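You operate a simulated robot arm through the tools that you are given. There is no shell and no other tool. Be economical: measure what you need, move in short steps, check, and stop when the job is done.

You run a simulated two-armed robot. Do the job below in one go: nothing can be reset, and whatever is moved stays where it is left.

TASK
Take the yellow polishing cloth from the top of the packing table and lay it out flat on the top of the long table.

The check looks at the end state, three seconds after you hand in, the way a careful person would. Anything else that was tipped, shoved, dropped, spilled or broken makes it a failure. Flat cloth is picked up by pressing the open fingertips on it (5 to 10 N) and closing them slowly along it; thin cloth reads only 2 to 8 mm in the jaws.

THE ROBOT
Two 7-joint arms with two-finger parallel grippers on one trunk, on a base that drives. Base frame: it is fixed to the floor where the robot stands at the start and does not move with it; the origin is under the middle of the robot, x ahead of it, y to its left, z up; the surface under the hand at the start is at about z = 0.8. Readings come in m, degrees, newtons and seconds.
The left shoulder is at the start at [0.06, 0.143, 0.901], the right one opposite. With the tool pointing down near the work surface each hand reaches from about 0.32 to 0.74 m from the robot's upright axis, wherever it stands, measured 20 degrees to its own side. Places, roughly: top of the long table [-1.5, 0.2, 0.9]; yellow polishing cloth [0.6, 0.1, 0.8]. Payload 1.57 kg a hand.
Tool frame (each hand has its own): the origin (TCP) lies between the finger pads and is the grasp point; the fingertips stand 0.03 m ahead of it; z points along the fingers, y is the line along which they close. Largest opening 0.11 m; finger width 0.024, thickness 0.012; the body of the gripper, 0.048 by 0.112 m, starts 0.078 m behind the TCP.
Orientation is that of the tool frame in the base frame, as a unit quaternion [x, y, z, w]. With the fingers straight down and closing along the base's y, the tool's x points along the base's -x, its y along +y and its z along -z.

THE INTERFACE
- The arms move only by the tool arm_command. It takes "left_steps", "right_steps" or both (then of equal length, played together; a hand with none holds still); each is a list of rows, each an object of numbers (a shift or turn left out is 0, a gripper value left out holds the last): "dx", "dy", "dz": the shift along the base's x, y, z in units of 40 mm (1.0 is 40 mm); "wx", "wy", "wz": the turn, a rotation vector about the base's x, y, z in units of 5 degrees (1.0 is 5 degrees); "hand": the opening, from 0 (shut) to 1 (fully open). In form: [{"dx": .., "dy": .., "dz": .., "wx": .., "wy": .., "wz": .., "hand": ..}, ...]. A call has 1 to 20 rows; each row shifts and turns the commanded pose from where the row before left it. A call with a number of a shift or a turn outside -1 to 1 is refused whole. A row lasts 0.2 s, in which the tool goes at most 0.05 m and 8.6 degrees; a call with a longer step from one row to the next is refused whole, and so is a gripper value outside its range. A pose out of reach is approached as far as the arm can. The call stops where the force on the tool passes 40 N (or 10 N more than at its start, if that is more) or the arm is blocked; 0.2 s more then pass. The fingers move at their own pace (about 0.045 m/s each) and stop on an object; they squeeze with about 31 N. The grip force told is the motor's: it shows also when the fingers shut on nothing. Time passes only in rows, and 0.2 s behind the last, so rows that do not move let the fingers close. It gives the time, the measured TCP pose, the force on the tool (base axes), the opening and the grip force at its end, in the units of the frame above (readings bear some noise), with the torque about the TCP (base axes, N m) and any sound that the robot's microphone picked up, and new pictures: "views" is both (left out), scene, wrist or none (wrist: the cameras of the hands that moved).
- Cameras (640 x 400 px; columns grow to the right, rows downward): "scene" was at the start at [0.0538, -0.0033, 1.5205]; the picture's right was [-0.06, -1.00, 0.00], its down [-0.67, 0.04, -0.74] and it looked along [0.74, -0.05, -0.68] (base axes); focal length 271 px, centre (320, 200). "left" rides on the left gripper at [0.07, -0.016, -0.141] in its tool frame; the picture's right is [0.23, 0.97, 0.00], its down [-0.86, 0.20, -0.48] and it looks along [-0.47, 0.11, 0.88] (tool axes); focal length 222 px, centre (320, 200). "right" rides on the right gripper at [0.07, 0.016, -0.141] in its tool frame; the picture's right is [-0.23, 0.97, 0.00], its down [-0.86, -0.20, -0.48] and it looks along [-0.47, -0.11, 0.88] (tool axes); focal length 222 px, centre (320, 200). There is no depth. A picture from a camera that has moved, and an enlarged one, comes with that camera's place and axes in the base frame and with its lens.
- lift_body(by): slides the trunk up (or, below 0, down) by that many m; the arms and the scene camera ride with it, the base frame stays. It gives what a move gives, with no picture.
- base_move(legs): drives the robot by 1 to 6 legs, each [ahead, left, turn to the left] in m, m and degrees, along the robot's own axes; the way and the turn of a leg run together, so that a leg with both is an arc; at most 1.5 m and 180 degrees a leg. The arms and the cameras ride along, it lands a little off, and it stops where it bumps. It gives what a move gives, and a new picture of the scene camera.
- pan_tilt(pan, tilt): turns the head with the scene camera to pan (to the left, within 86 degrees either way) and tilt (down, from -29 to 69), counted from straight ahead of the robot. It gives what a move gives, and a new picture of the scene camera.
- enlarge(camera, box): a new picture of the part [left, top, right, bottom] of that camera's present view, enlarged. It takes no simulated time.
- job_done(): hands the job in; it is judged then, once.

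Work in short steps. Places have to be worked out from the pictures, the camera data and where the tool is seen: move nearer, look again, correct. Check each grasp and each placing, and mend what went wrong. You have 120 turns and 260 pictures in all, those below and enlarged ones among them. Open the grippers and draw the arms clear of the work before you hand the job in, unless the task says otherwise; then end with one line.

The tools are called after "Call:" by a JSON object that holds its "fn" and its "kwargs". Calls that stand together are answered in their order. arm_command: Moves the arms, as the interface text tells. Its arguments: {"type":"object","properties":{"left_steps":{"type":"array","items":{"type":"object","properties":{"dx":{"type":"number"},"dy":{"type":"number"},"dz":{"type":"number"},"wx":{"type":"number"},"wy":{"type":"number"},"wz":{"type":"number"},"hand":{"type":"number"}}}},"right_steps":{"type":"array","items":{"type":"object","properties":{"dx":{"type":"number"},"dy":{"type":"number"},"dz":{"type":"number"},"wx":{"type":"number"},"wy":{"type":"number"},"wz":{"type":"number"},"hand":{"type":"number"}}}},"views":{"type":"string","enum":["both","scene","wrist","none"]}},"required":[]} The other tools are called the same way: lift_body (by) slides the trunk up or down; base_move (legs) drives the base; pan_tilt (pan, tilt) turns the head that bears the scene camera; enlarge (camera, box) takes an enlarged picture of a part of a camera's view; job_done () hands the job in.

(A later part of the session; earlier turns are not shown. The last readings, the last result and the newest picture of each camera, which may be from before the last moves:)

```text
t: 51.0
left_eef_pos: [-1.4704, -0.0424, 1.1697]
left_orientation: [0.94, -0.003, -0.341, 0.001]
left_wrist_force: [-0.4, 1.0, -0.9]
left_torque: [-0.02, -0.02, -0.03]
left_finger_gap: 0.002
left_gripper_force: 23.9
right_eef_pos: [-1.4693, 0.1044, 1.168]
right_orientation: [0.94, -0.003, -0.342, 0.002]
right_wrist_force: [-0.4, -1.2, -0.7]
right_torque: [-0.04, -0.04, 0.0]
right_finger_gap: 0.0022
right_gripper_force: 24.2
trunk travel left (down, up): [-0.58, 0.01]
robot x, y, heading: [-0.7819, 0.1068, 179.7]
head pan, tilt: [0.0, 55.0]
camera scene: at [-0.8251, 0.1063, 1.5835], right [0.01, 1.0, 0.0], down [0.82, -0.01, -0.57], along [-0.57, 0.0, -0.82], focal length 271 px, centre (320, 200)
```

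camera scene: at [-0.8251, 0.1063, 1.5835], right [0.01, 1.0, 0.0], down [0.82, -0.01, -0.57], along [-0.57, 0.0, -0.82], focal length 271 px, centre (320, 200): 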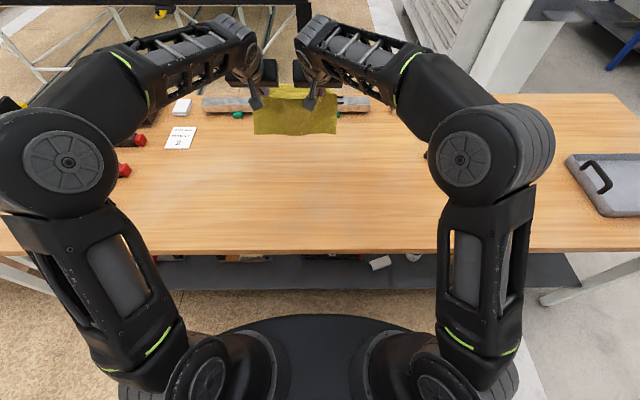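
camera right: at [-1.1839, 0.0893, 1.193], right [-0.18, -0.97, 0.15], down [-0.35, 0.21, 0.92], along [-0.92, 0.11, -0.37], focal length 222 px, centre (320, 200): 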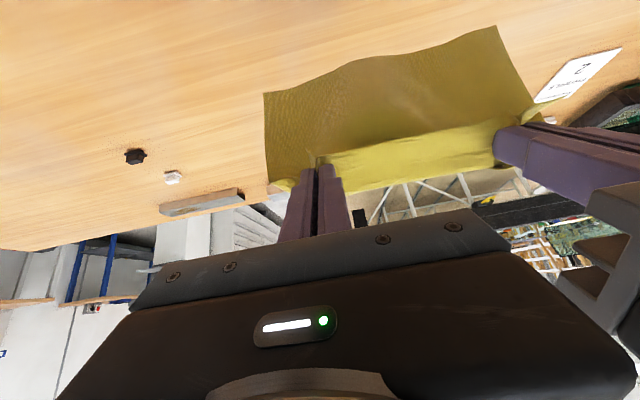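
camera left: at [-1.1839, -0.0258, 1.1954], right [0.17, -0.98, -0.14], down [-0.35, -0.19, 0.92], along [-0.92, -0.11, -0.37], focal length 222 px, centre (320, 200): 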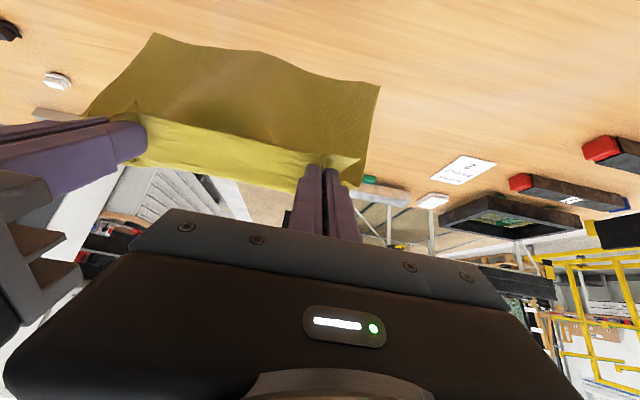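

In position with hands at x −1.47 over clear wood. Lower 5 cm so the hem touches and look with wrist cameras.

Call:
{"fn": "arm_command", "kwargs": {"left_steps": [{"dz": -0.4}, {"dz": -0.4}, {"dz": -0.4}, {}, {}], "right_steps": [{"dz": -0.4}, {"dz": -0.4}, {"dz": -0.4}, {}, {}]}}

```text
t: 52.2
left_eef_pos: [-1.4702, -0.0428, 1.1209]
left_orientation: [0.939, -0.003, -0.343, 0.001]
left_wrist_force: [0.1, 0.5, -0.4]
left_torque: [0.05, -0.01, -0.04]
left_finger_gap: 0.0023
left_gripper_force: 23.6
right_eef_pos: [-1.4688, 0.1052, 1.12]
right_orientation: [0.94, -0.003, -0.342, 0.001]
right_wrist_force: [-0.2, -0.9, 0.6]
right_torque: [-0.02, 0.02, -0.04]
right_finger_gap: 0.0022
right_gripper_force: 23.7
trunk travel left (down, up): [-0.58, 0.01]
robot x, y, heading: [-0.7823, 0.1042, 179.6]
head pan, tilt: [0.0, 55.0]
camera scene: at [-0.8234, 0.1063, 1.5835], right [0.01, 1.0, 0.0], down [0.82, -0.01, -0.57], along [-0.57, 0.0, -0.82], focal length 271 px, centre (320, 200)
camera right: at [-1.325, 0.0881, 1.1841], right [-0.18, -0.97, 0.15], down [-0.35, 0.2, 0.92], along [-0.92, 0.11, -0.37], focal length 222 px, centre (320, 200)
camera left: at [-1.3251, -0.0257, 1.1853], right [0.17, -0.98, -0.14], down [-0.35, -0.19, 0.92], along [-0.92, -0.11, -0.37], focal length 222 px, centre (320, 200)
```

scene: 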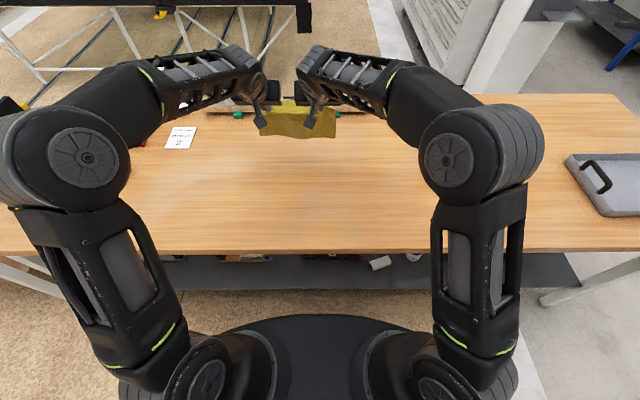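
right: 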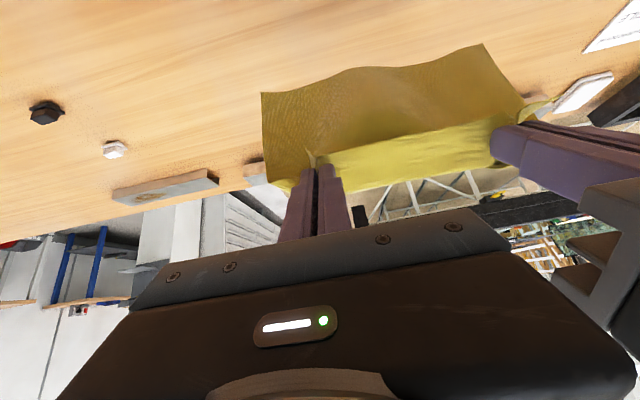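
left: 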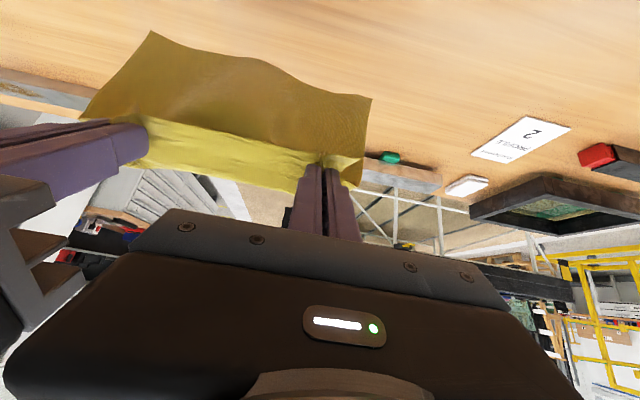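

The hem seems to be still a few cm above the table. Lower 4 cm more.

Call:
{"fn": "arm_command", "kwargs": {"left_steps": [{"dz": -0.4}, {"dz": -0.4}, {"dz": -0.2}, {}], "right_steps": [{"dz": -0.4}, {"dz": -0.4}, {"dz": -0.2}, {}]}}

```text
t: 53.2
left_eef_pos: [-1.4688, -0.0422, 1.0839]
left_orientation: [0.94, -0.003, -0.342, 0.0]
left_wrist_force: [-0.4, 0.9, 0.6]
left_torque: [0.03, 0.01, -0.02]
left_finger_gap: 0.0021
left_gripper_force: 23.2
right_eef_pos: [-1.4682, 0.104, 1.0811]
right_orientation: [0.94, -0.003, -0.342, 0.001]
right_wrist_force: [0.2, -1.3, -0.1]
right_torque: [-0.07, -0.01, -0.01]
right_finger_gap: 0.002
right_gripper_force: 24.3
trunk travel left (down, up): [-0.58, 0.01]
robot x, y, heading: [-0.7829, 0.1055, 179.5]
head pan, tilt: [0.0, 55.0]
camera scene: at [-0.8231, 0.1063, 1.5835], right [0.01, 1.0, 0.0], down [0.82, -0.01, -0.57], along [-0.57, 0.0, -0.82], focal length 271 px, centre (320, 200)
camera right: at [-1.3256, 0.0885, 1.1446], right [-0.18, -0.97, 0.15], down [-0.35, 0.2, 0.92], along [-0.92, 0.11, -0.37], focal length 222 px, centre (320, 200)
camera left: at [-1.3237, -0.0257, 1.147], right [0.17, -0.98, -0.14], down [-0.35, -0.19, 0.92], along [-0.92, -0.11, -0.37], focal length 222 px, centre (320, 200)
```

scene: 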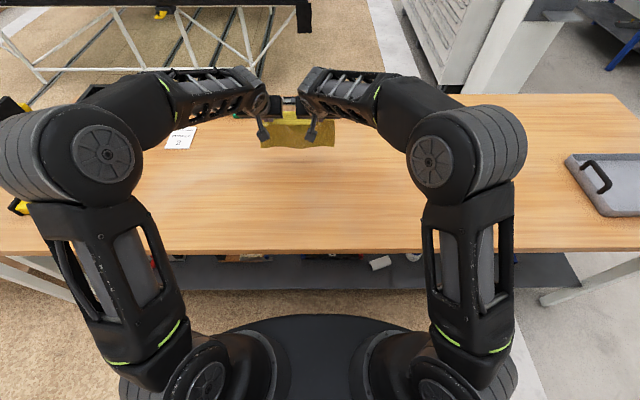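
right: 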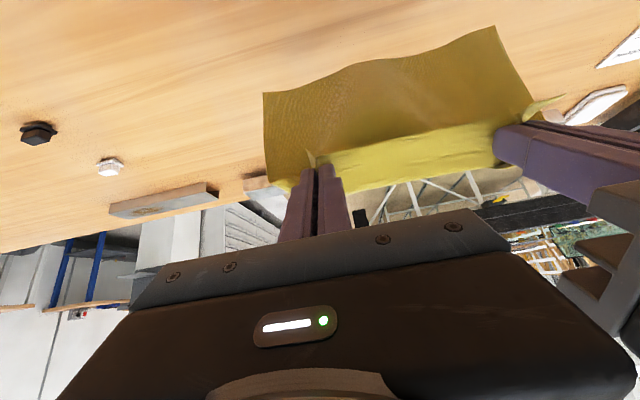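
left: 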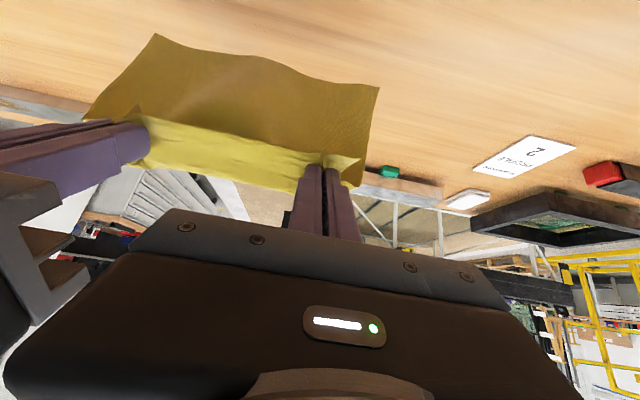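

Shape relative to the hands is unchanged, so no contact yet; lower 4 cm more.

Call:
{"fn": "arm_command", "kwargs": {"left_steps": [{"dz": -0.4}, {"dz": -0.4}, {"dz": -0.2}, {}], "right_steps": [{"dz": -0.4}, {"dz": -0.4}, {"dz": -0.2}, {}]}}

```text
t: 54.2
left_eef_pos: [-1.469, -0.0431, 1.0422]
left_orientation: [0.94, -0.004, -0.342, 0.0]
left_wrist_force: [0.6, 1.1, 0.5]
left_torque: [0.04, -0.04, -0.08]
left_finger_gap: 0.002
left_gripper_force: 23.0
right_eef_pos: [-1.4681, 0.1046, 1.0408]
right_orientation: [0.94, -0.003, -0.342, 0.001]
right_wrist_force: [-0.1, -1.1, 0.7]
right_torque: [-0.06, 0.01, 0.02]
right_finger_gap: 0.002
right_gripper_force: 23.6
trunk travel left (down, up): [-0.58, 0.01]
robot x, y, heading: [-0.7796, 0.1017, 179.5]
head pan, tilt: [0.0, 55.0]
camera scene: at [-0.8231, 0.1062, 1.5835], right [0.01, 1.0, 0.0], down [0.82, -0.01, -0.57], along [-0.57, 0.0, -0.82], focal length 271 px, centre (320, 200)
camera right: at [-1.3256, 0.089, 1.1043], right [-0.18, -0.97, 0.15], down [-0.35, 0.21, 0.92], along [-0.92, 0.11, -0.37], focal length 222 px, centre (320, 200)
camera left: at [-1.3237, -0.0259, 1.1068], right [0.17, -0.98, -0.14], down [-0.35, -0.19, 0.92], along [-0.92, -0.11, -0.37], focal length 222 px, centre (320, 200)
```

scene: 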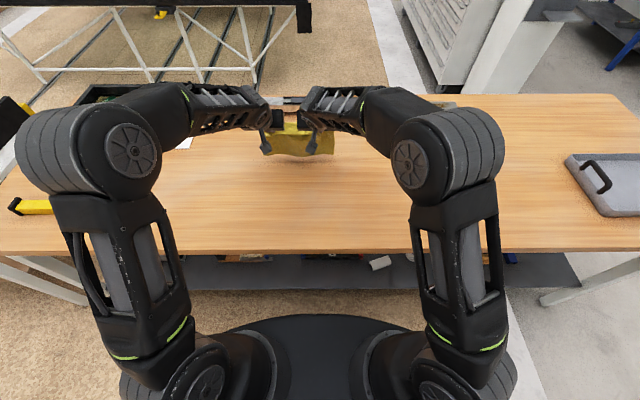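
right: 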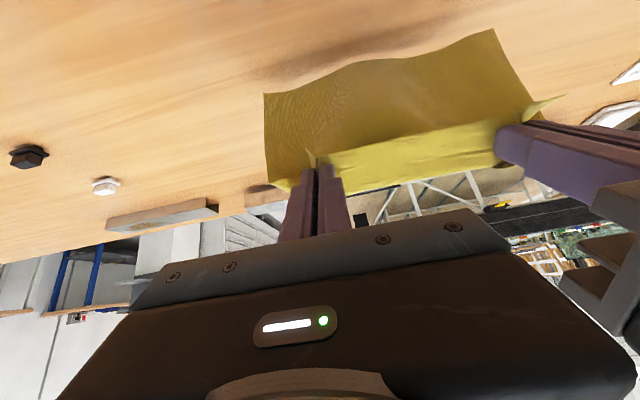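
left: 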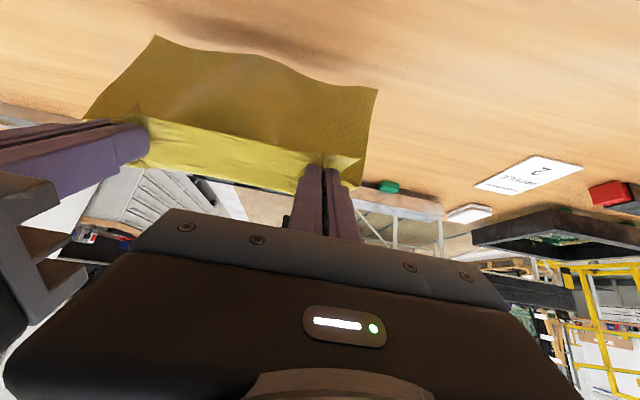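

Shadow is closing in (table ≈ 0.87, hem nearly there). Go down 2.5 cm, then start a diagonal: down and back together.

Call:
{"fn": "arm_command", "kwargs": {"left_steps": [{"dz": -0.3}, {"dz": -0.3}, {"dz": -0.25, "dx": 0.25}, {"dz": -0.25, "dx": 0.25}, {"dz": -0.25, "dx": 0.25}, {"dz": -0.25, "dx": 0.25}, {}], "right_steps": [{"dz": -0.3}, {"dz": -0.3}, {"dz": -0.25, "dx": 0.25}, {"dz": -0.25, "dx": 0.25}, {"dz": -0.25, "dx": 0.25}, {"dz": -0.25, "dx": 0.25}, {}]}}

```text
t: 55.8
left_eef_pos: [-1.4298, -0.0418, 0.9787]
left_orientation: [0.94, -0.003, -0.342, 0.001]
left_wrist_force: [0.4, 1.3, 0.0]
left_torque: [0.04, 0.0, -0.02]
left_finger_gap: 0.002
left_gripper_force: 23.2
right_eef_pos: [-1.4297, 0.1051, 0.9761]
right_orientation: [0.94, -0.002, -0.342, 0.002]
right_wrist_force: [-0.4, -1.4, -0.6]
right_torque: [-0.02, -0.01, 0.01]
right_finger_gap: 0.0022
right_gripper_force: 23.1
trunk travel left (down, up): [-0.58, 0.01]
robot x, y, heading: [-0.7785, 0.1047, 179.8]
head pan, tilt: [0.0, 55.0]
camera scene: at [-0.8234, 0.1063, 1.5835], right [0.01, 1.0, 0.0], down [0.82, -0.01, -0.57], along [-0.57, 0.0, -0.82], focal length 271 px, centre (320, 200)
camera right: at [-1.286, 0.0894, 1.0398], right [-0.18, -0.97, 0.15], down [-0.35, 0.21, 0.92], along [-0.92, 0.11, -0.37], focal length 222 px, centre (320, 200)
camera left: at [-1.2851, -0.025, 1.0424], right [0.17, -0.98, -0.14], down [-0.35, -0.19, 0.92], along [-0.92, -0.11, -0.37], focal length 222 px, centre (320, 200)
```

scene: 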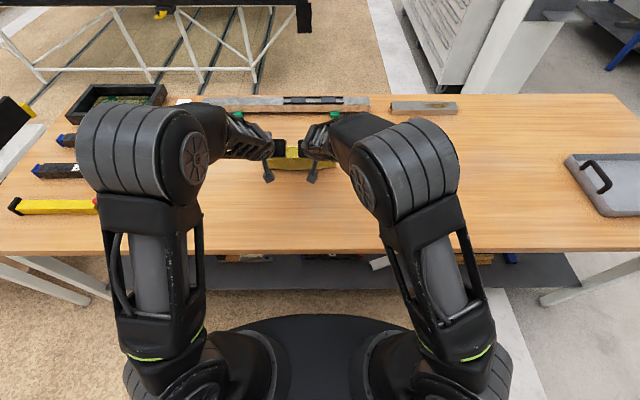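
right: 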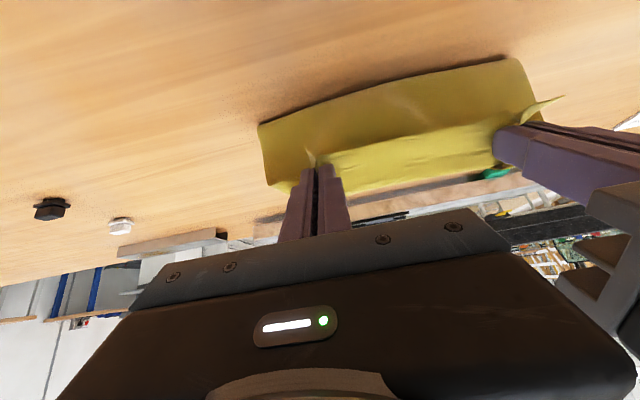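
left: 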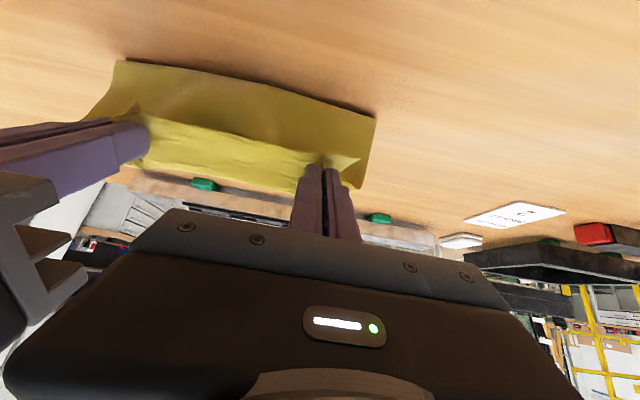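

The hem touched but slid under the hands (cloth bowing away). I raise until it hangs free again, then retract more than I descend so the hem trails on the far side.

Call:
{"fn": "arm_command", "kwargs": {"left_steps": [{"dz": 0.5, "dx": -0.25}, {"dz": 0.5, "dx": -0.5}, {"dz": 0.5, "dx": -0.5}, {}, {}, {"dx": 0.4, "dz": -0.1}, {"dx": 0.4, "dz": -0.1}, {"dx": 0.4, "dz": -0.1}, {"dx": 0.4, "dz": -0.1}, {}], "right_steps": [{"dz": 0.5, "dx": -0.25}, {"dz": 0.5, "dx": -0.5}, {"dz": 0.5, "dx": -0.5}, {}, {}, {"dx": 0.4, "dz": -0.1}, {"dx": 0.4, "dz": -0.1}, {"dx": 0.4, "dz": -0.1}, {"dx": 0.4, "dz": -0.1}, {}]}}

```text
t: 58.0
left_eef_pos: [-1.4147, -0.042, 1.0223]
left_orientation: [0.94, -0.003, -0.342, 0.001]
left_wrist_force: [0.6, 1.4, 0.2]
left_torque: [0.01, -0.04, -0.03]
left_finger_gap: 0.0019
left_gripper_force: 23.9
right_eef_pos: [-1.4163, 0.1048, 1.0211]
right_orientation: [0.939, -0.003, -0.343, 0.001]
right_wrist_force: [0.2, -1.0, 0.1]
right_torque: [-0.02, -0.02, 0.0]
right_finger_gap: 0.002
right_gripper_force: 24.1
trunk travel left (down, up): [-0.58, 0.01]
robot x, y, heading: [-0.7791, 0.1038, 179.6]
head pan, tilt: [0.0, 55.0]
camera scene: at [-0.8236, 0.1063, 1.5835], right [0.01, 1.0, 0.0], down [0.82, -0.01, -0.57], along [-0.57, 0.0, -0.82], focal length 271 px, centre (320, 200)
camera right: at [-1.2724, 0.0886, 1.085], right [-0.18, -0.97, 0.15], down [-0.35, 0.21, 0.92], along [-0.92, 0.11, -0.37], focal length 222 px, centre (320, 200)
camera left: at [-1.2714, -0.0256, 1.0863], right [0.17, -0.98, -0.14], down [-0.35, -0.19, 0.92], along [-0.92, -0.11, -0.37], focal length 222 px, centre (320, 200)
```

scene: 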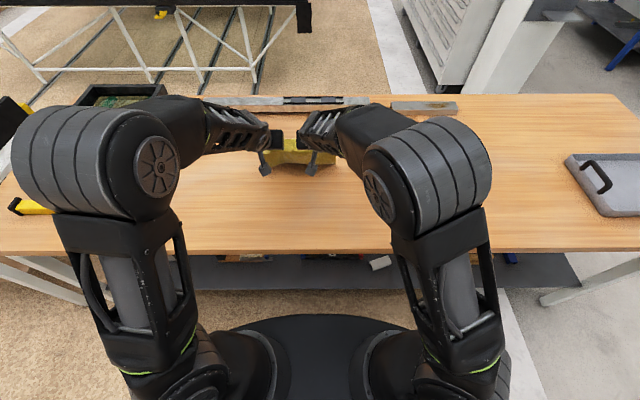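
right: 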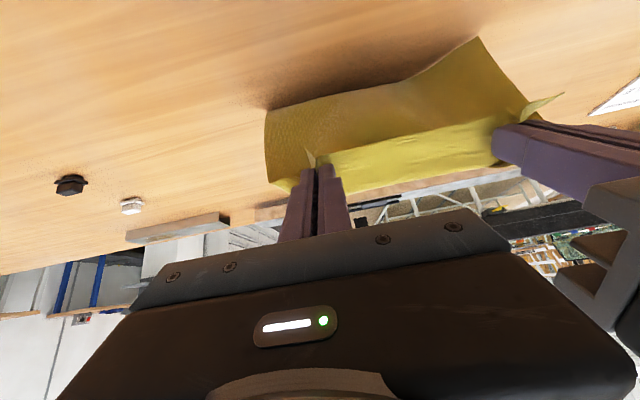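
left: 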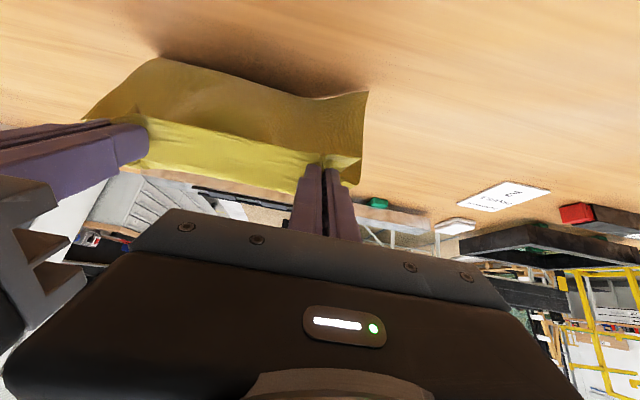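

The hem now trails beyond the fingers (hem x ≈ −1.467). Continue: back 8 cm, down 5 cm.

Call:
{"fn": "arm_command", "kwargs": {"left_steps": [{"dx": 0.33, "dz": -0.2}, {"dx": 0.33, "dz": -0.2}, {"dx": 0.33, "dz": -0.2}, {"dx": 0.33, "dz": -0.2}, {"dx": 0.33, "dz": -0.2}, {"dx": 0.33, "dz": -0.2}, {}], "right_steps": [{"dx": 0.33, "dz": -0.2}, {"dx": 0.33, "dz": -0.2}, {"dx": 0.33, "dz": -0.2}, {"dx": 0.33, "dz": -0.2}, {"dx": 0.33, "dz": -0.2}, {"dx": 0.33, "dz": -0.2}, {}]}}

```text
t: 59.6
left_eef_pos: [-1.3362, -0.042, 0.9738]
left_orientation: [0.94, -0.003, -0.341, 0.001]
left_wrist_force: [-0.4, 0.8, -0.4]
left_torque: [0.03, 0.04, -0.07]
left_finger_gap: 0.002
left_gripper_force: 23.3
right_eef_pos: [-1.3375, 0.1048, 0.9738]
right_orientation: [0.94, -0.004, -0.341, 0.001]
right_wrist_force: [0.5, -1.5, 0.3]
right_torque: [0.01, -0.03, 0.01]
right_finger_gap: 0.0023
right_gripper_force: 23.8
trunk travel left (down, up): [-0.58, 0.01]
robot x, y, heading: [-0.7841, 0.1015, 179.6]
head pan, tilt: [0.0, 55.0]
camera scene: at [-0.8235, 0.1064, 1.5835], right [0.01, 1.0, 0.0], down [0.82, -0.01, -0.57], along [-0.57, 0.0, -0.82], focal length 271 px, centre (320, 200)
camera right: at [-1.1934, 0.0897, 1.0367], right [-0.18, -0.97, 0.15], down [-0.35, 0.21, 0.92], along [-0.92, 0.11, -0.37], focal length 222 px, centre (320, 200)
camera left: at [-1.1911, -0.0248, 1.0386], right [0.17, -0.98, -0.14], down [-0.35, -0.19, 0.92], along [-0.92, -0.11, -0.37], focal length 222 px, centre (320, 200)
```

scene: 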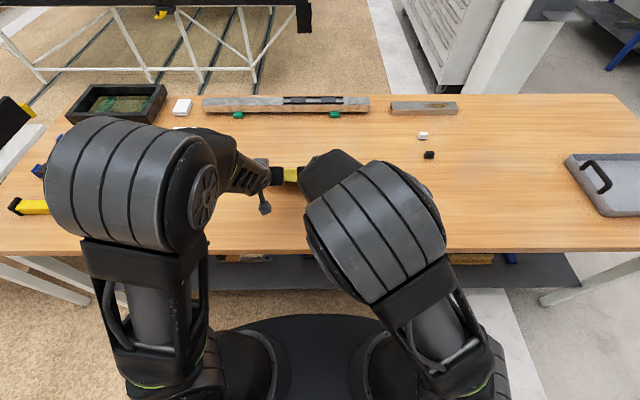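
right: 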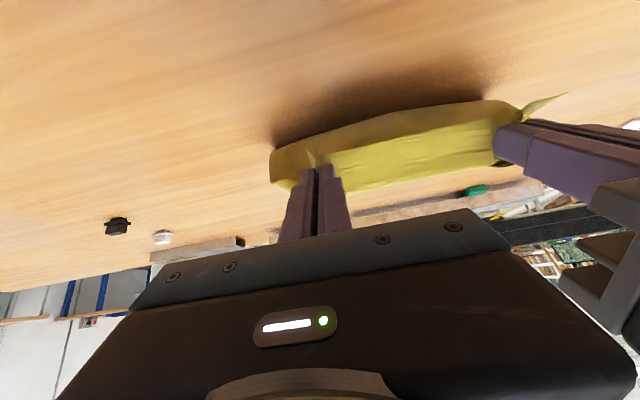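
left: 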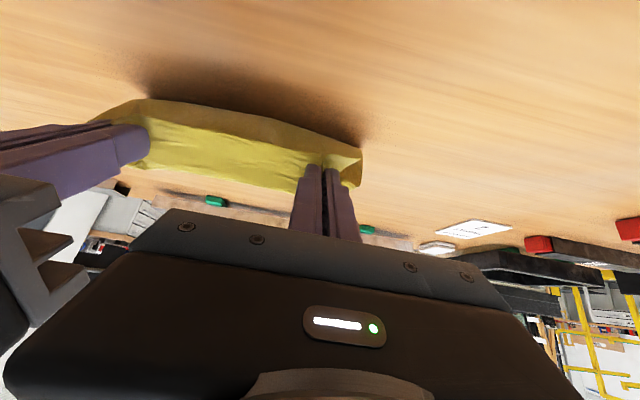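

The cloth now trails away under the hands to the far side, as wanted. Continue down 6 cm and back 6 cm.

Call:
{"fn": "arm_command", "kwargs": {"left_steps": [{"dx": 0.3, "dz": -0.3}, {"dx": 0.3, "dz": -0.3}, {"dx": 0.3, "dz": -0.3}, {"dx": 0.3, "dz": -0.25}, {"dx": 0.3, "dz": -0.25}, {}], "right_steps": [{"dx": 0.3, "dz": -0.3}, {"dx": 0.3, "dz": -0.3}, {"dx": 0.3, "dz": -0.3}, {"dx": 0.3, "dz": -0.25}, {"dx": 0.3, "dz": -0.25}, {}]}}

```text
t: 61.0
left_eef_pos: [-1.2741, -0.04, 0.9178]
left_orientation: [0.94, -0.003, -0.342, 0.0]
left_wrist_force: [-0.6, 1.0, -0.5]
left_torque: [-0.03, -0.02, -0.01]
left_finger_gap: 0.0018
left_gripper_force: 24.3
right_eef_pos: [-1.2757, 0.1059, 0.9165]
right_orientation: [0.939, -0.003, -0.343, 0.001]
right_wrist_force: [-0.3, 0.0, 0.3]
right_torque: [0.0, -0.04, -0.04]
right_finger_gap: 0.0021
right_gripper_force: 23.8
trunk travel left (down, up): [-0.58, 0.01]
robot x, y, heading: [-0.7836, 0.1048, 179.6]
head pan, tilt: [0.0, 55.0]
camera scene: at [-0.8232, 0.1064, 1.5835], right [0.01, 1.0, 0.0], down [0.82, -0.01, -0.57], along [-0.57, 0.0, -0.82], focal length 271 px, centre (320, 200)
camera right: at [-1.1326, 0.0891, 0.9804], right [-0.18, -0.97, 0.15], down [-0.35, 0.2, 0.92], along [-0.92, 0.11, -0.37], focal length 222 px, centre (320, 200)
camera left: at [-1.1304, -0.0241, 0.9823], right [0.17, -0.98, -0.14], down [-0.35, -0.19, 0.92], along [-0.92, -0.11, -0.37], focal length 222 px, centre (320, 200)
```

scene: 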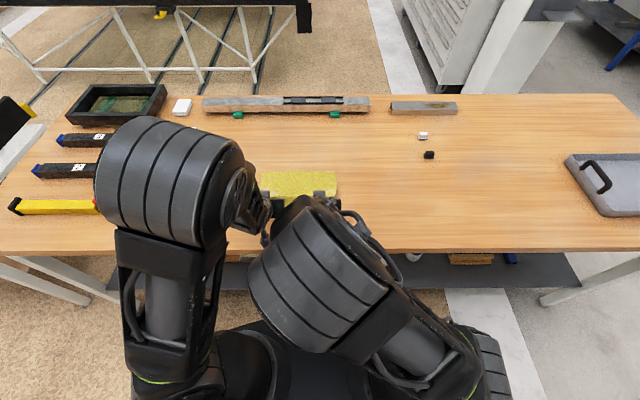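
right: 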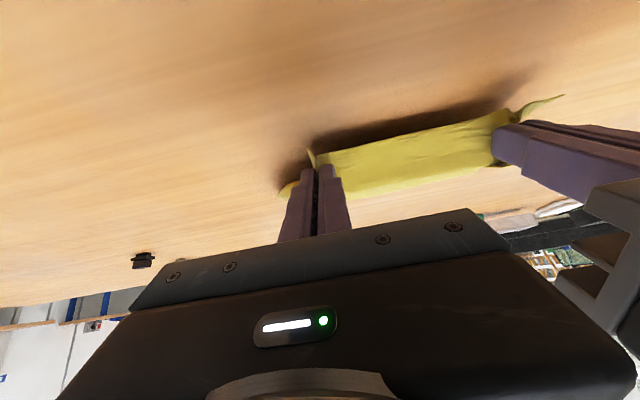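
left: 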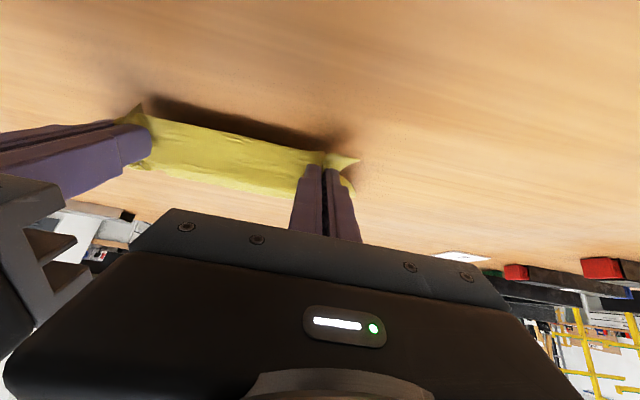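

The cloth is spread away from the hands, far hem at x ≈ −1.44. Lower gently to the surface, retracting slightly.

Call:
{"fn": "arm_command", "kwargs": {"left_steps": [{"dz": -0.2, "dx": 0.2}, {"dz": -0.15, "dx": 0.1}, {}], "right_steps": [{"dz": -0.2, "dx": 0.2}, {"dz": -0.15, "dx": 0.1}, {}], "views": "none"}}

Call:
{"fn": "arm_command", "kwargs": {"left_steps": [{"dz": -0.08}, {}], "right_steps": [{"dz": -0.08}, {}], "views": "wrist"}}

```text
t: 61.8
left_eef_pos: [-1.2648, -0.0413, 0.9034]
left_orientation: [0.94, -0.004, -0.342, 0.001]
left_wrist_force: [0.2, 0.9, -0.3]
left_torque: [0.02, -0.02, -0.05]
left_finger_gap: 0.0022
left_gripper_force: 23.7
right_eef_pos: [-1.2642, 0.1045, 0.9032]
right_orientation: [0.94, -0.003, -0.342, 0.001]
right_wrist_force: [-0.4, -1.5, -0.1]
right_torque: [0.0, -0.01, -0.03]
right_finger_gap: 0.0021
right_gripper_force: 23.9
trunk travel left (down, up): [-0.58, 0.01]
robot x, y, heading: [-0.786, 0.1014, 179.9]
head pan, tilt: [0.0, 55.0]
```

```text
t: 62.4
left_eef_pos: [-1.2647, -0.0418, 0.9002]
left_orientation: [0.94, -0.003, -0.342, 0.001]
left_wrist_force: [-0.2, 0.5, 0.0]
left_torque: [0.01, 0.02, 0.01]
left_finger_gap: 0.0019
left_gripper_force: 23.6
right_eef_pos: [-1.2631, 0.1049, 0.8993]
right_orientation: [0.94, -0.002, -0.342, 0.001]
right_wrist_force: [0.1, 0.0, 0.1]
right_torque: [0.02, 0.01, -0.05]
right_finger_gap: 0.0022
right_gripper_force: 23.6
trunk travel left (down, up): [-0.58, 0.01]
robot x, y, heading: [-0.7826, 0.1048, 179.6]
head pan, tilt: [0.0, 55.0]
camera right: at [-1.1201, 0.0888, 0.9632], right [-0.18, -0.97, 0.15], down [-0.35, 0.2, 0.92], along [-0.92, 0.11, -0.37], focal length 222 px, centre (320, 200)
camera left: at [-1.1189, -0.0252, 0.9654], right [0.17, -0.98, -0.14], down [-0.35, -0.19, 0.92], along [-0.92, -0.11, -0.37], focal length 222 px, centre (320, 200)
```

right: 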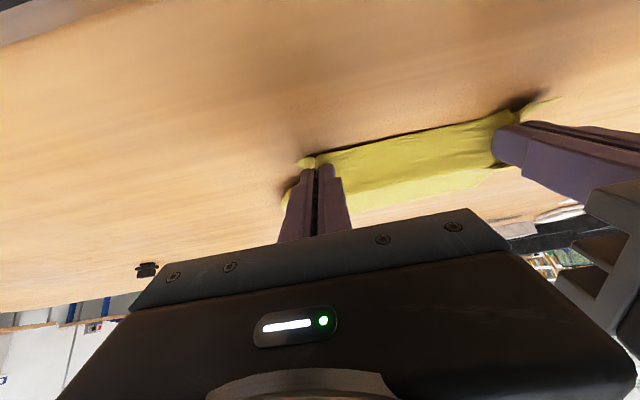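
left: 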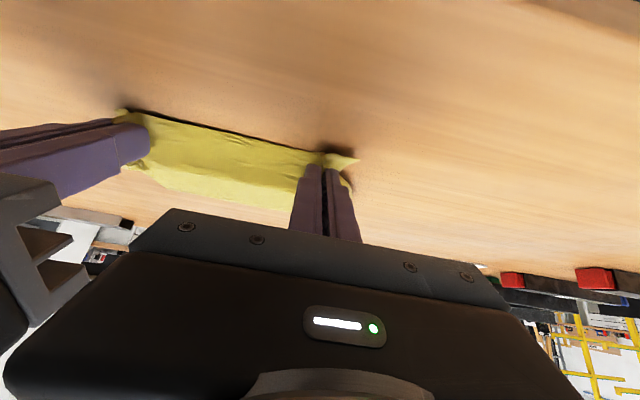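

A few millimetres remain; keep creeping down.

Call:
{"fn": "arm_command", "kwargs": {"left_steps": [{"dz": -0.08}, {"dz": -0.05}, {}], "right_steps": [{"dz": -0.08}, {"dz": -0.05}, {}], "views": "none"}}

Call:
{"fn": "arm_command", "kwargs": {"left_steps": [{"dz": -0.06}, {}], "right_steps": [{"dz": -0.06}, {}], "views": "none"}}

```text
t: 63.2
left_eef_pos: [-1.2639, -0.0422, 0.8958]
left_orientation: [0.94, -0.003, -0.342, 0.001]
left_wrist_force: [0.5, 0.6, 0.5]
left_torque: [0.01, 0.0, -0.02]
left_finger_gap: 0.0021
left_gripper_force: 23.6
right_eef_pos: [-1.2621, 0.1046, 0.8942]
right_orientation: [0.94, -0.003, -0.342, 0.001]
right_wrist_force: [-0.1, 0.3, 0.5]
right_torque: [0.03, 0.01, -0.04]
right_finger_gap: 0.002
right_gripper_force: 23.9
trunk travel left (down, up): [-0.58, 0.01]
robot x, y, heading: [-0.7783, 0.1027, 179.4]
head pan, tilt: [0.0, 55.0]
```

```text
t: 63.8
left_eef_pos: [-1.2634, -0.0428, 0.8933]
left_orientation: [0.939, -0.003, -0.343, 0.001]
left_wrist_force: [1.5, -1.6, 6.6]
left_torque: [-0.07, 0.04, -0.03]
left_finger_gap: 0.0019
left_gripper_force: 23.4
right_eef_pos: [-1.2618, 0.1035, 0.8918]
right_orientation: [0.94, -0.003, -0.342, 0.002]
right_wrist_force: [0.3, 1.2, 4.1]
right_torque: [-0.01, 0.03, -0.03]
right_finger_gap: 0.0022
right_gripper_force: 23.7
trunk travel left (down, up): [-0.58, 0.01]
robot x, y, heading: [-0.781, 0.1044, 179.5]
head pan, tilt: [0.0, 55.0]
```

Both fingertips now rest on the table through the cloth (4–7 N). I pull back 8 mm to straighten, then open slowly to the original 45 mm, unrolling the pinched folds.

Call:
{"fn": "arm_command", "kwargs": {"left_steps": [{"dx": 0.1}, {"dx": 0.1}, {}, {"hand": 0.04}, {"hand": 0.08}, {"hand": 0.12}, {"hand": 0.16}, {"hand": 0.2}, {"hand": 0.24}, {"hand": 0.28}, {"hand": 0.32}, {"hand": 0.36}, {"hand": 0.4}, {}], "right_steps": [{"dx": 0.1}, {"dx": 0.1}, {}, {"hand": 0.04}, {"hand": 0.08}, {"hand": 0.12}, {"hand": 0.16}, {"hand": 0.2}, {"hand": 0.24}, {"hand": 0.28}, {"hand": 0.32}, {"hand": 0.36}, {"hand": 0.4}, {}], "views": "wrist"}}

```text
t: 66.8
left_eef_pos: [-1.2554, -0.042, 0.8935]
left_orientation: [0.94, -0.003, -0.342, 0.0]
left_wrist_force: [-0.2, 0.1, -0.2]
left_torque: [0.02, 0.02, -0.03]
left_finger_gap: 0.0438
left_gripper_force: 0.1
right_eef_pos: [-1.2544, 0.1043, 0.8929]
right_orientation: [0.94, -0.003, -0.342, 0.001]
right_wrist_force: [-0.4, 0.0, 2.4]
right_torque: [-0.01, -0.02, 0.0]
right_finger_gap: 0.0436
right_gripper_force: 0.0
trunk travel left (down, up): [-0.58, 0.01]
robot x, y, heading: [-0.7823, 0.1042, 179.6]
head pan, tilt: [0.0, 55.0]
camera right: at [-1.1114, 0.0882, 0.9557], right [-0.18, -0.97, 0.15], down [-0.35, 0.2, 0.92], along [-0.92, 0.11, -0.37], focal length 222 px, centre (320, 200)
camera left: at [-1.1111, -0.0255, 0.958], right [0.17, -0.98, -0.14], down [-0.35, -0.19, 0.92], along [-0.92, -0.11, -0.37], focal length 222 px, centre (320, 200)
```

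right: 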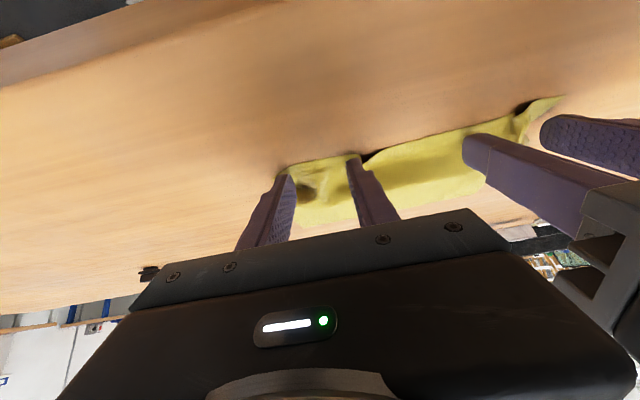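
left: 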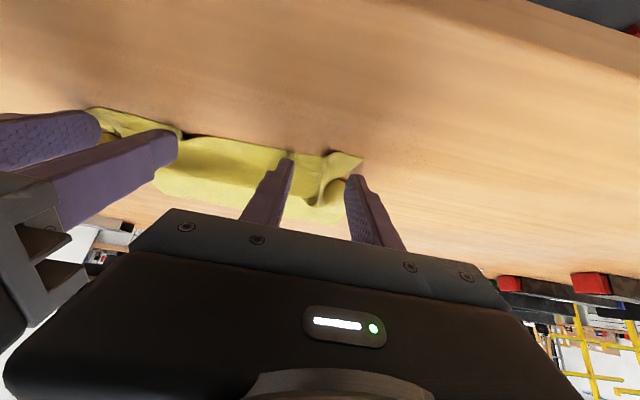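

Released; small creases remain at the corners. I draw both hands back along their axis and up to look.

Call:
{"fn": "arm_command", "kwargs": {"left_steps": [{"dz": 0.5, "dx": 0.2}, {"dz": 0.6, "dx": 0.2}, {"dz": 0.6, "dx": 0.2, "dy": -0.4}, {"dz": 0.6, "dy": -0.7}, {"dz": 0.6, "dy": -0.8}, {"dz": 0.5, "dy": -0.8}, {"dy": -0.8}, {"dy": -0.8}], "right_steps": [{"dz": 0.5, "dx": 0.2}, {"dz": 0.6, "dx": 0.2}, {"dz": 0.6, "dx": 0.2, "dy": 0.4}, {"dz": 0.6, "dy": 0.7}, {"dz": 0.6, "dy": 0.8}, {"dz": 0.5, "dy": 0.8}, {"dy": 0.8}, {"dy": 0.8}], "views": "scene"}}

Call:
{"fn": "enlarge", "kwargs": {"camera": "scene", "box": [220, 150, 380, 250]}}

```text
t: 68.6
left_eef_pos: [-1.2548, -0.2015, 1.029]
left_orientation: [0.94, -0.004, -0.342, 0.001]
left_wrist_force: [0.7, -0.3, -0.2]
left_torque: [-0.03, 0.0, 0.0]
left_finger_gap: 0.0441
left_gripper_force: 0.0
left hand out of reach, approached as far as the arm can: row 2, 3, 8
right_eef_pos: [-1.2341, 0.2764, 1.0293]
right_orientation: [0.94, -0.002, -0.341, 0.001]
right_wrist_force: [0.6, -0.1, -0.7]
right_torque: [-0.04, 0.05, 0.0]
right_finger_gap: 0.0441
right_gripper_force: 0.0
trunk travel left (down, up): [-0.58, 0.01]
robot x, y, heading: [-0.7803, 0.1075, 179.5]
head pan, tilt: [0.0, 55.0]
camera scene: at [-0.8233, 0.1068, 1.5835], right [0.01, 1.0, 0.0], down [0.82, -0.01, -0.57], along [-0.57, 0.0, -0.82], focal length 271 px, centre (320, 200)
```

scene: 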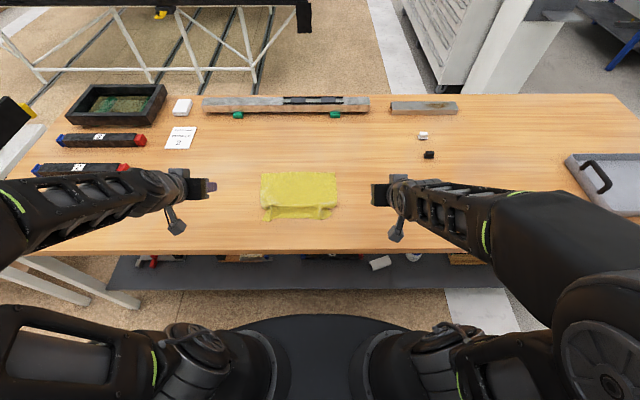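

```text
4.00 times, centred on (300, 200) of scene
camera zoom: at [-0.8233, 0.1068, 1.5835], right [0.01, 1.0, 0.0], down [0.82, -0.01, -0.57], along [-0.57, 0.0, -0.82], focal length 1084 px, centre (400, 200)
```

zoom: 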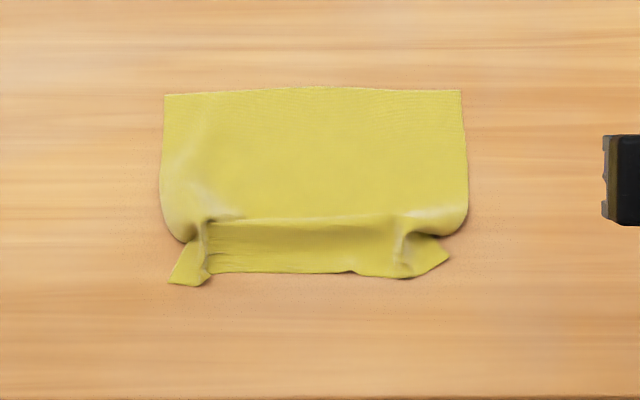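

Mostly flat, but there's a ridge near x ≈ −1.30 and folded near corners (about 3 cm of slack). I'll close the fingers, press on both corner flaps and draw them toward me and outward.

Call:
{"fn": "arm_command", "kwargs": {"left_steps": [{"dy": 0.7, "hand": 0}, {"dy": 0.7}, {"dy": 0.75}, {"dy": 0.75}, {"dy": 0.75, "dz": -0.3}, {"dz": -0.7}, {"dz": -0.7}, {"dz": -0.7}, {"dz": -0.5}, {}], "right_steps": [{"dy": -0.7, "hand": 0, "dx": -0.1}, {"dy": -0.7, "dx": -0.1}, {"dy": -0.75, "dx": -0.1}, {"dy": -0.75, "dx": -0.1}, {"dy": -0.75, "dz": -0.3, "dx": -0.1}, {"dz": -0.7, "dx": -0.1}, {"dz": -0.7}, {"dz": -0.7}, {"dz": -0.5}, {}], "views": "both"}}

```text
t: 70.8
left_eef_pos: [-1.2537, -0.0561, 0.9158]
left_orientation: [0.94, -0.004, -0.342, 0.001]
left_wrist_force: [0.3, -0.2, -0.1]
left_torque: [-0.04, -0.04, 0.0]
left_finger_gap: 0.0
left_gripper_force: 21.2
right_eef_pos: [-1.2556, 0.1295, 0.9109]
right_orientation: [0.94, -0.003, -0.342, 0.001]
right_wrist_force: [0.0, -1.0, -0.3]
right_torque: [0.02, 0.01, -0.01]
right_finger_gap: 0.0
right_gripper_force: 21.7
trunk travel left (down, up): [-0.58, 0.01]
robot x, y, heading: [-0.7772, 0.1033, 179.5]
head pan, tilt: [0.0, 55.0]
camera scene: at [-0.8228, 0.1063, 1.5835], right [0.01, 1.0, 0.0], down [0.82, -0.01, -0.57], along [-0.57, 0.0, -0.82], focal length 271 px, centre (320, 200)
camera right: at [-1.112, 0.1137, 0.9753], right [-0.18, -0.97, 0.15], down [-0.35, 0.2, 0.92], along [-0.92, 0.11, -0.37], focal length 222 px, centre (320, 200)
camera left: at [-1.1082, -0.0399, 0.9791], right [0.17, -0.98, -0.14], down [-0.35, -0.19, 0.92], along [-0.92, -0.1, -0.37], focal length 222 px, centre (320, 200)
```

scene: 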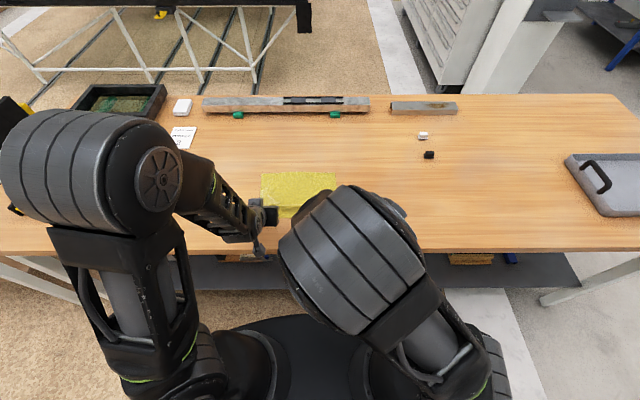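
right: 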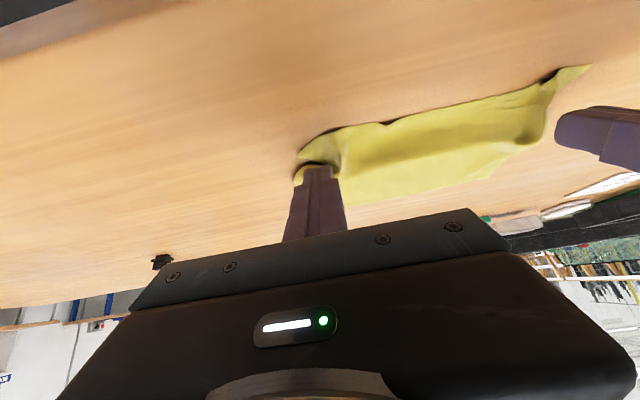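
left: 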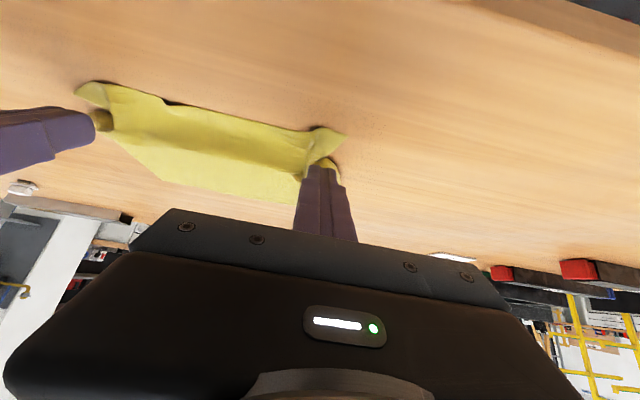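

The tips are over the flaps. Lower to light contact, right hand shifted 8 mm inward.

Call:
{"fn": "arm_command", "kwargs": {"left_steps": [{"dz": -0.25}, {"dz": -0.25}, {"dz": -0.08}, {}], "right_steps": [{"dz": -0.2, "dy": -0.2}, {"dz": -0.2}, {"dz": -0.05}, {}], "views": "none"}}

```text
t: 71.8
left_eef_pos: [-1.2555, -0.0576, 0.8916]
left_orientation: [0.94, -0.003, -0.342, 0.001]
left_wrist_force: [0.2, 1.4, 1.3]
left_torque: [0.04, -0.02, -0.03]
left_finger_gap: 0.0
left_gripper_force: 20.8
right_eef_pos: [-1.2556, 0.1231, 0.8951]
right_orientation: [0.94, -0.003, -0.342, 0.001]
right_wrist_force: [0.0, -1.2, 0.5]
right_torque: [0.0, -0.02, -0.01]
right_finger_gap: 0.0
right_gripper_force: 21.2
trunk travel left (down, up): [-0.58, 0.01]
robot x, y, heading: [-0.7853, 0.1061, 179.6]
head pan, tilt: [0.0, 55.0]
```

Call:
{"fn": "arm_command", "kwargs": {"left_steps": [{"dz": -0.02}, {}], "right_steps": [{"dz": -0.1}, {}], "views": "none"}}

```text
t: 72.4
left_eef_pos: [-1.2547, -0.0569, 0.8916]
left_orientation: [0.94, -0.003, -0.342, 0.001]
left_wrist_force: [-0.8, -0.7, 4.3]
left_torque: [0.02, 0.09, 0.03]
left_finger_gap: 0.0
left_gripper_force: 21.2
right_eef_pos: [-1.2556, 0.1223, 0.8913]
right_orientation: [0.939, -0.002, -0.344, 0.002]
right_wrist_force: [0.0, 0.7, 10.4]
right_torque: [0.02, 0.12, 0.01]
right_finger_gap: 0.0
right_gripper_force: 21.7
trunk travel left (down, up): [-0.58, 0.01]
robot x, y, heading: [-0.7807, 0.1051, 179.6]
head pan, tilt: [0.0, 55.0]
```

Contact 4 and 10 N. Now drag 30 mm toward me and 18 mm outward.

Call:
{"fn": "arm_command", "kwargs": {"left_steps": [{"dz": -0.03, "dx": 0.1}, {"dx": 0.13, "dy": -0.09}, {"dx": 0.13, "dy": -0.09}, {"dx": 0.13, "dy": -0.09}, {"dx": 0.13, "dy": -0.09}, {"dx": 0.13, "dy": -0.09}, {}], "right_steps": [{"dx": 0.1}, {"dx": 0.13, "dy": 0.09}, {"dx": 0.13, "dy": 0.09}, {"dx": 0.13, "dy": 0.09}, {"dx": 0.13, "dy": 0.09}, {"dx": 0.13, "dy": 0.09}, {}], "views": "wrist"}}

```text
t: 73.6
left_eef_pos: [-1.2487, -0.0645, 0.8908]
left_orientation: [0.937, -0.005, -0.349, -0.002]
left_wrist_force: [1.5, 1.7, 15.2]
left_torque: [0.05, 0.09, -0.01]
left_finger_gap: 0.0002
left_gripper_force: 21.1
left hand out of reach, approached as far as the arm can: row 3, 4, 5
right_eef_pos: [-1.2318, 0.1341, 0.892]
right_orientation: [0.939, -0.004, -0.344, 0.001]
right_wrist_force: [-0.4, 1.3, 10.7]
right_torque: [0.01, 0.15, -0.05]
right_finger_gap: 0.0
right_gripper_force: 21.1
trunk travel left (down, up): [-0.58, 0.01]
robot x, y, heading: [-0.7863, 0.0998, 179.7]
head pan, tilt: [0.0, 55.0]
stopped in row 5 (left hand): the force on the tool passed its limit at 43 N (the readings are from after the stop); the commanded pose is now the measured one
camera right: at [-1.088, 0.1193, 0.9548], right [-0.18, -0.97, 0.15], down [-0.34, 0.21, 0.92], along [-0.92, 0.11, -0.37], focal length 222 px, centre (320, 200)
camera left: at [-1.1023, -0.0494, 0.9535], right [0.16, -0.98, -0.15], down [-0.34, -0.2, 0.92], along [-0.93, -0.1, -0.36], focal length 222 px, centre (320, 200)
```

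right: 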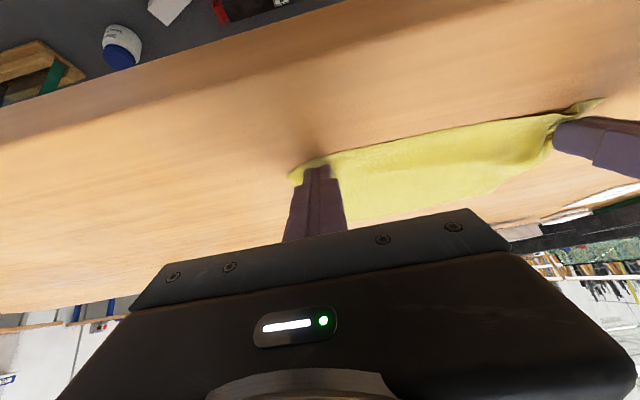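
left: 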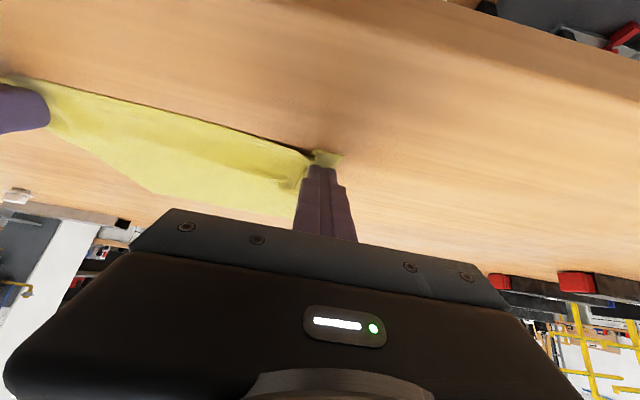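

The right corner opened nicely; the left arm hit a joint limit close in. I lift both off and back the robot 0.12 m to get room, then look.

Call:
{"fn": "arm_command", "kwargs": {"left_steps": [{"dz": 0.5}, {"dz": 0.7}, {"dz": 0.7, "dy": -0.5}, {"dz": 0.7, "dy": -0.7}, {"dy": -0.7}, {"dy": -0.7}, {}], "right_steps": [{"dz": 0.5}, {"dz": 0.7}, {"dz": 0.7, "dy": 0.5}, {"dz": 0.7, "dy": 0.7}, {"dy": 0.7}, {"dy": 0.7}, {}], "views": "none"}}

Call:
{"fn": "base_move", "kwargs": {"legs": [[-0.12, 0, 0]]}}

Call:
{"fn": "enlarge", "kwargs": {"camera": "scene", "box": [220, 120, 380, 220]}}

```text
t: 75.2
left_eef_pos: [-1.2534, -0.171, 0.9926]
left_orientation: [0.939, -0.004, -0.345, -0.001]
left_wrist_force: [0.2, -0.1, 0.6]
left_torque: [-0.02, 0.0, 0.0]
left_finger_gap: 0.0003
left_gripper_force: 21.3
left hand out of reach, approached as far as the arm can: row 2
right_eef_pos: [-1.2366, 0.2377, 0.996]
right_orientation: [0.941, -0.003, -0.34, 0.0]
right_wrist_force: [0.6, -0.3, 0.1]
right_torque: [0.0, -0.02, 0.02]
right_finger_gap: 0.0003
right_gripper_force: 20.7
right hand out of reach, approached as far as the arm can: row 6
trunk travel left (down, up): [-0.58, 0.01]
robot x, y, heading: [-0.7815, 0.1055, 179.7]
head pan, tilt: [0.0, 55.0]
```

```text
t: 76.5
left_eef_pos: [-1.1294, -0.1708, 0.9923]
left_orientation: [0.938, -0.004, -0.346, -0.001]
left_wrist_force: [0.7, 0.5, -0.3]
left_torque: [-0.01, 0.0, 0.02]
left_finger_gap: 0.0
left_gripper_force: 21.4
right_eef_pos: [-1.1139, 0.2358, 0.996]
right_orientation: [0.94, -0.003, -0.341, 0.0]
right_wrist_force: [-0.8, 0.2, -0.9]
right_torque: [-0.03, 0.05, -0.02]
right_finger_gap: 0.0
right_gripper_force: 21.4
trunk travel left (down, up): [-0.58, 0.01]
robot x, y, heading: [-0.6571, 0.1062, 179.7]
head pan, tilt: [0.0, 55.0]
camera scene: at [-0.6988, 0.1056, 1.5836], right [0.01, 1.0, 0.0], down [0.82, 0.0, -0.57], along [-0.57, 0.0, -0.82], focal length 271 px, centre (320, 200)
```

scene: 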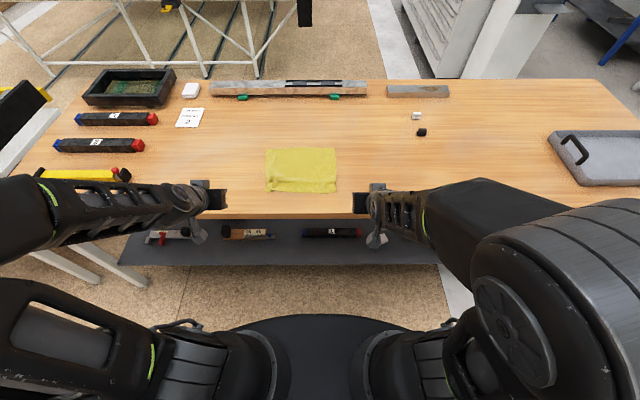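

```text
4.00 times, centred on (300, 170) of scene
camera zoom: at [-0.6988, 0.1056, 1.5836], right [0.01, 1.0, 0.0], down [0.82, 0.0, -0.57], along [-0.57, 0.0, -0.82], focal length 1084 px, centre (400, 320)
```

zoom: 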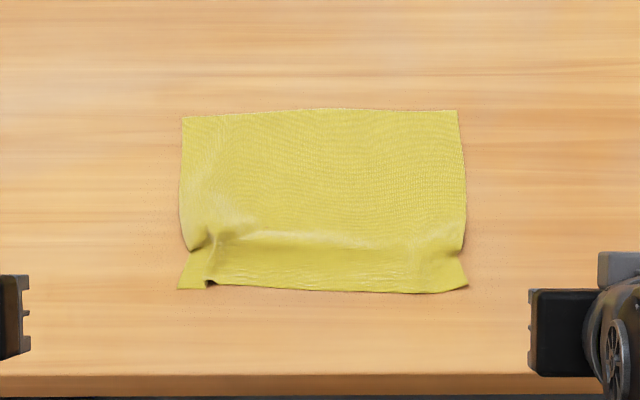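

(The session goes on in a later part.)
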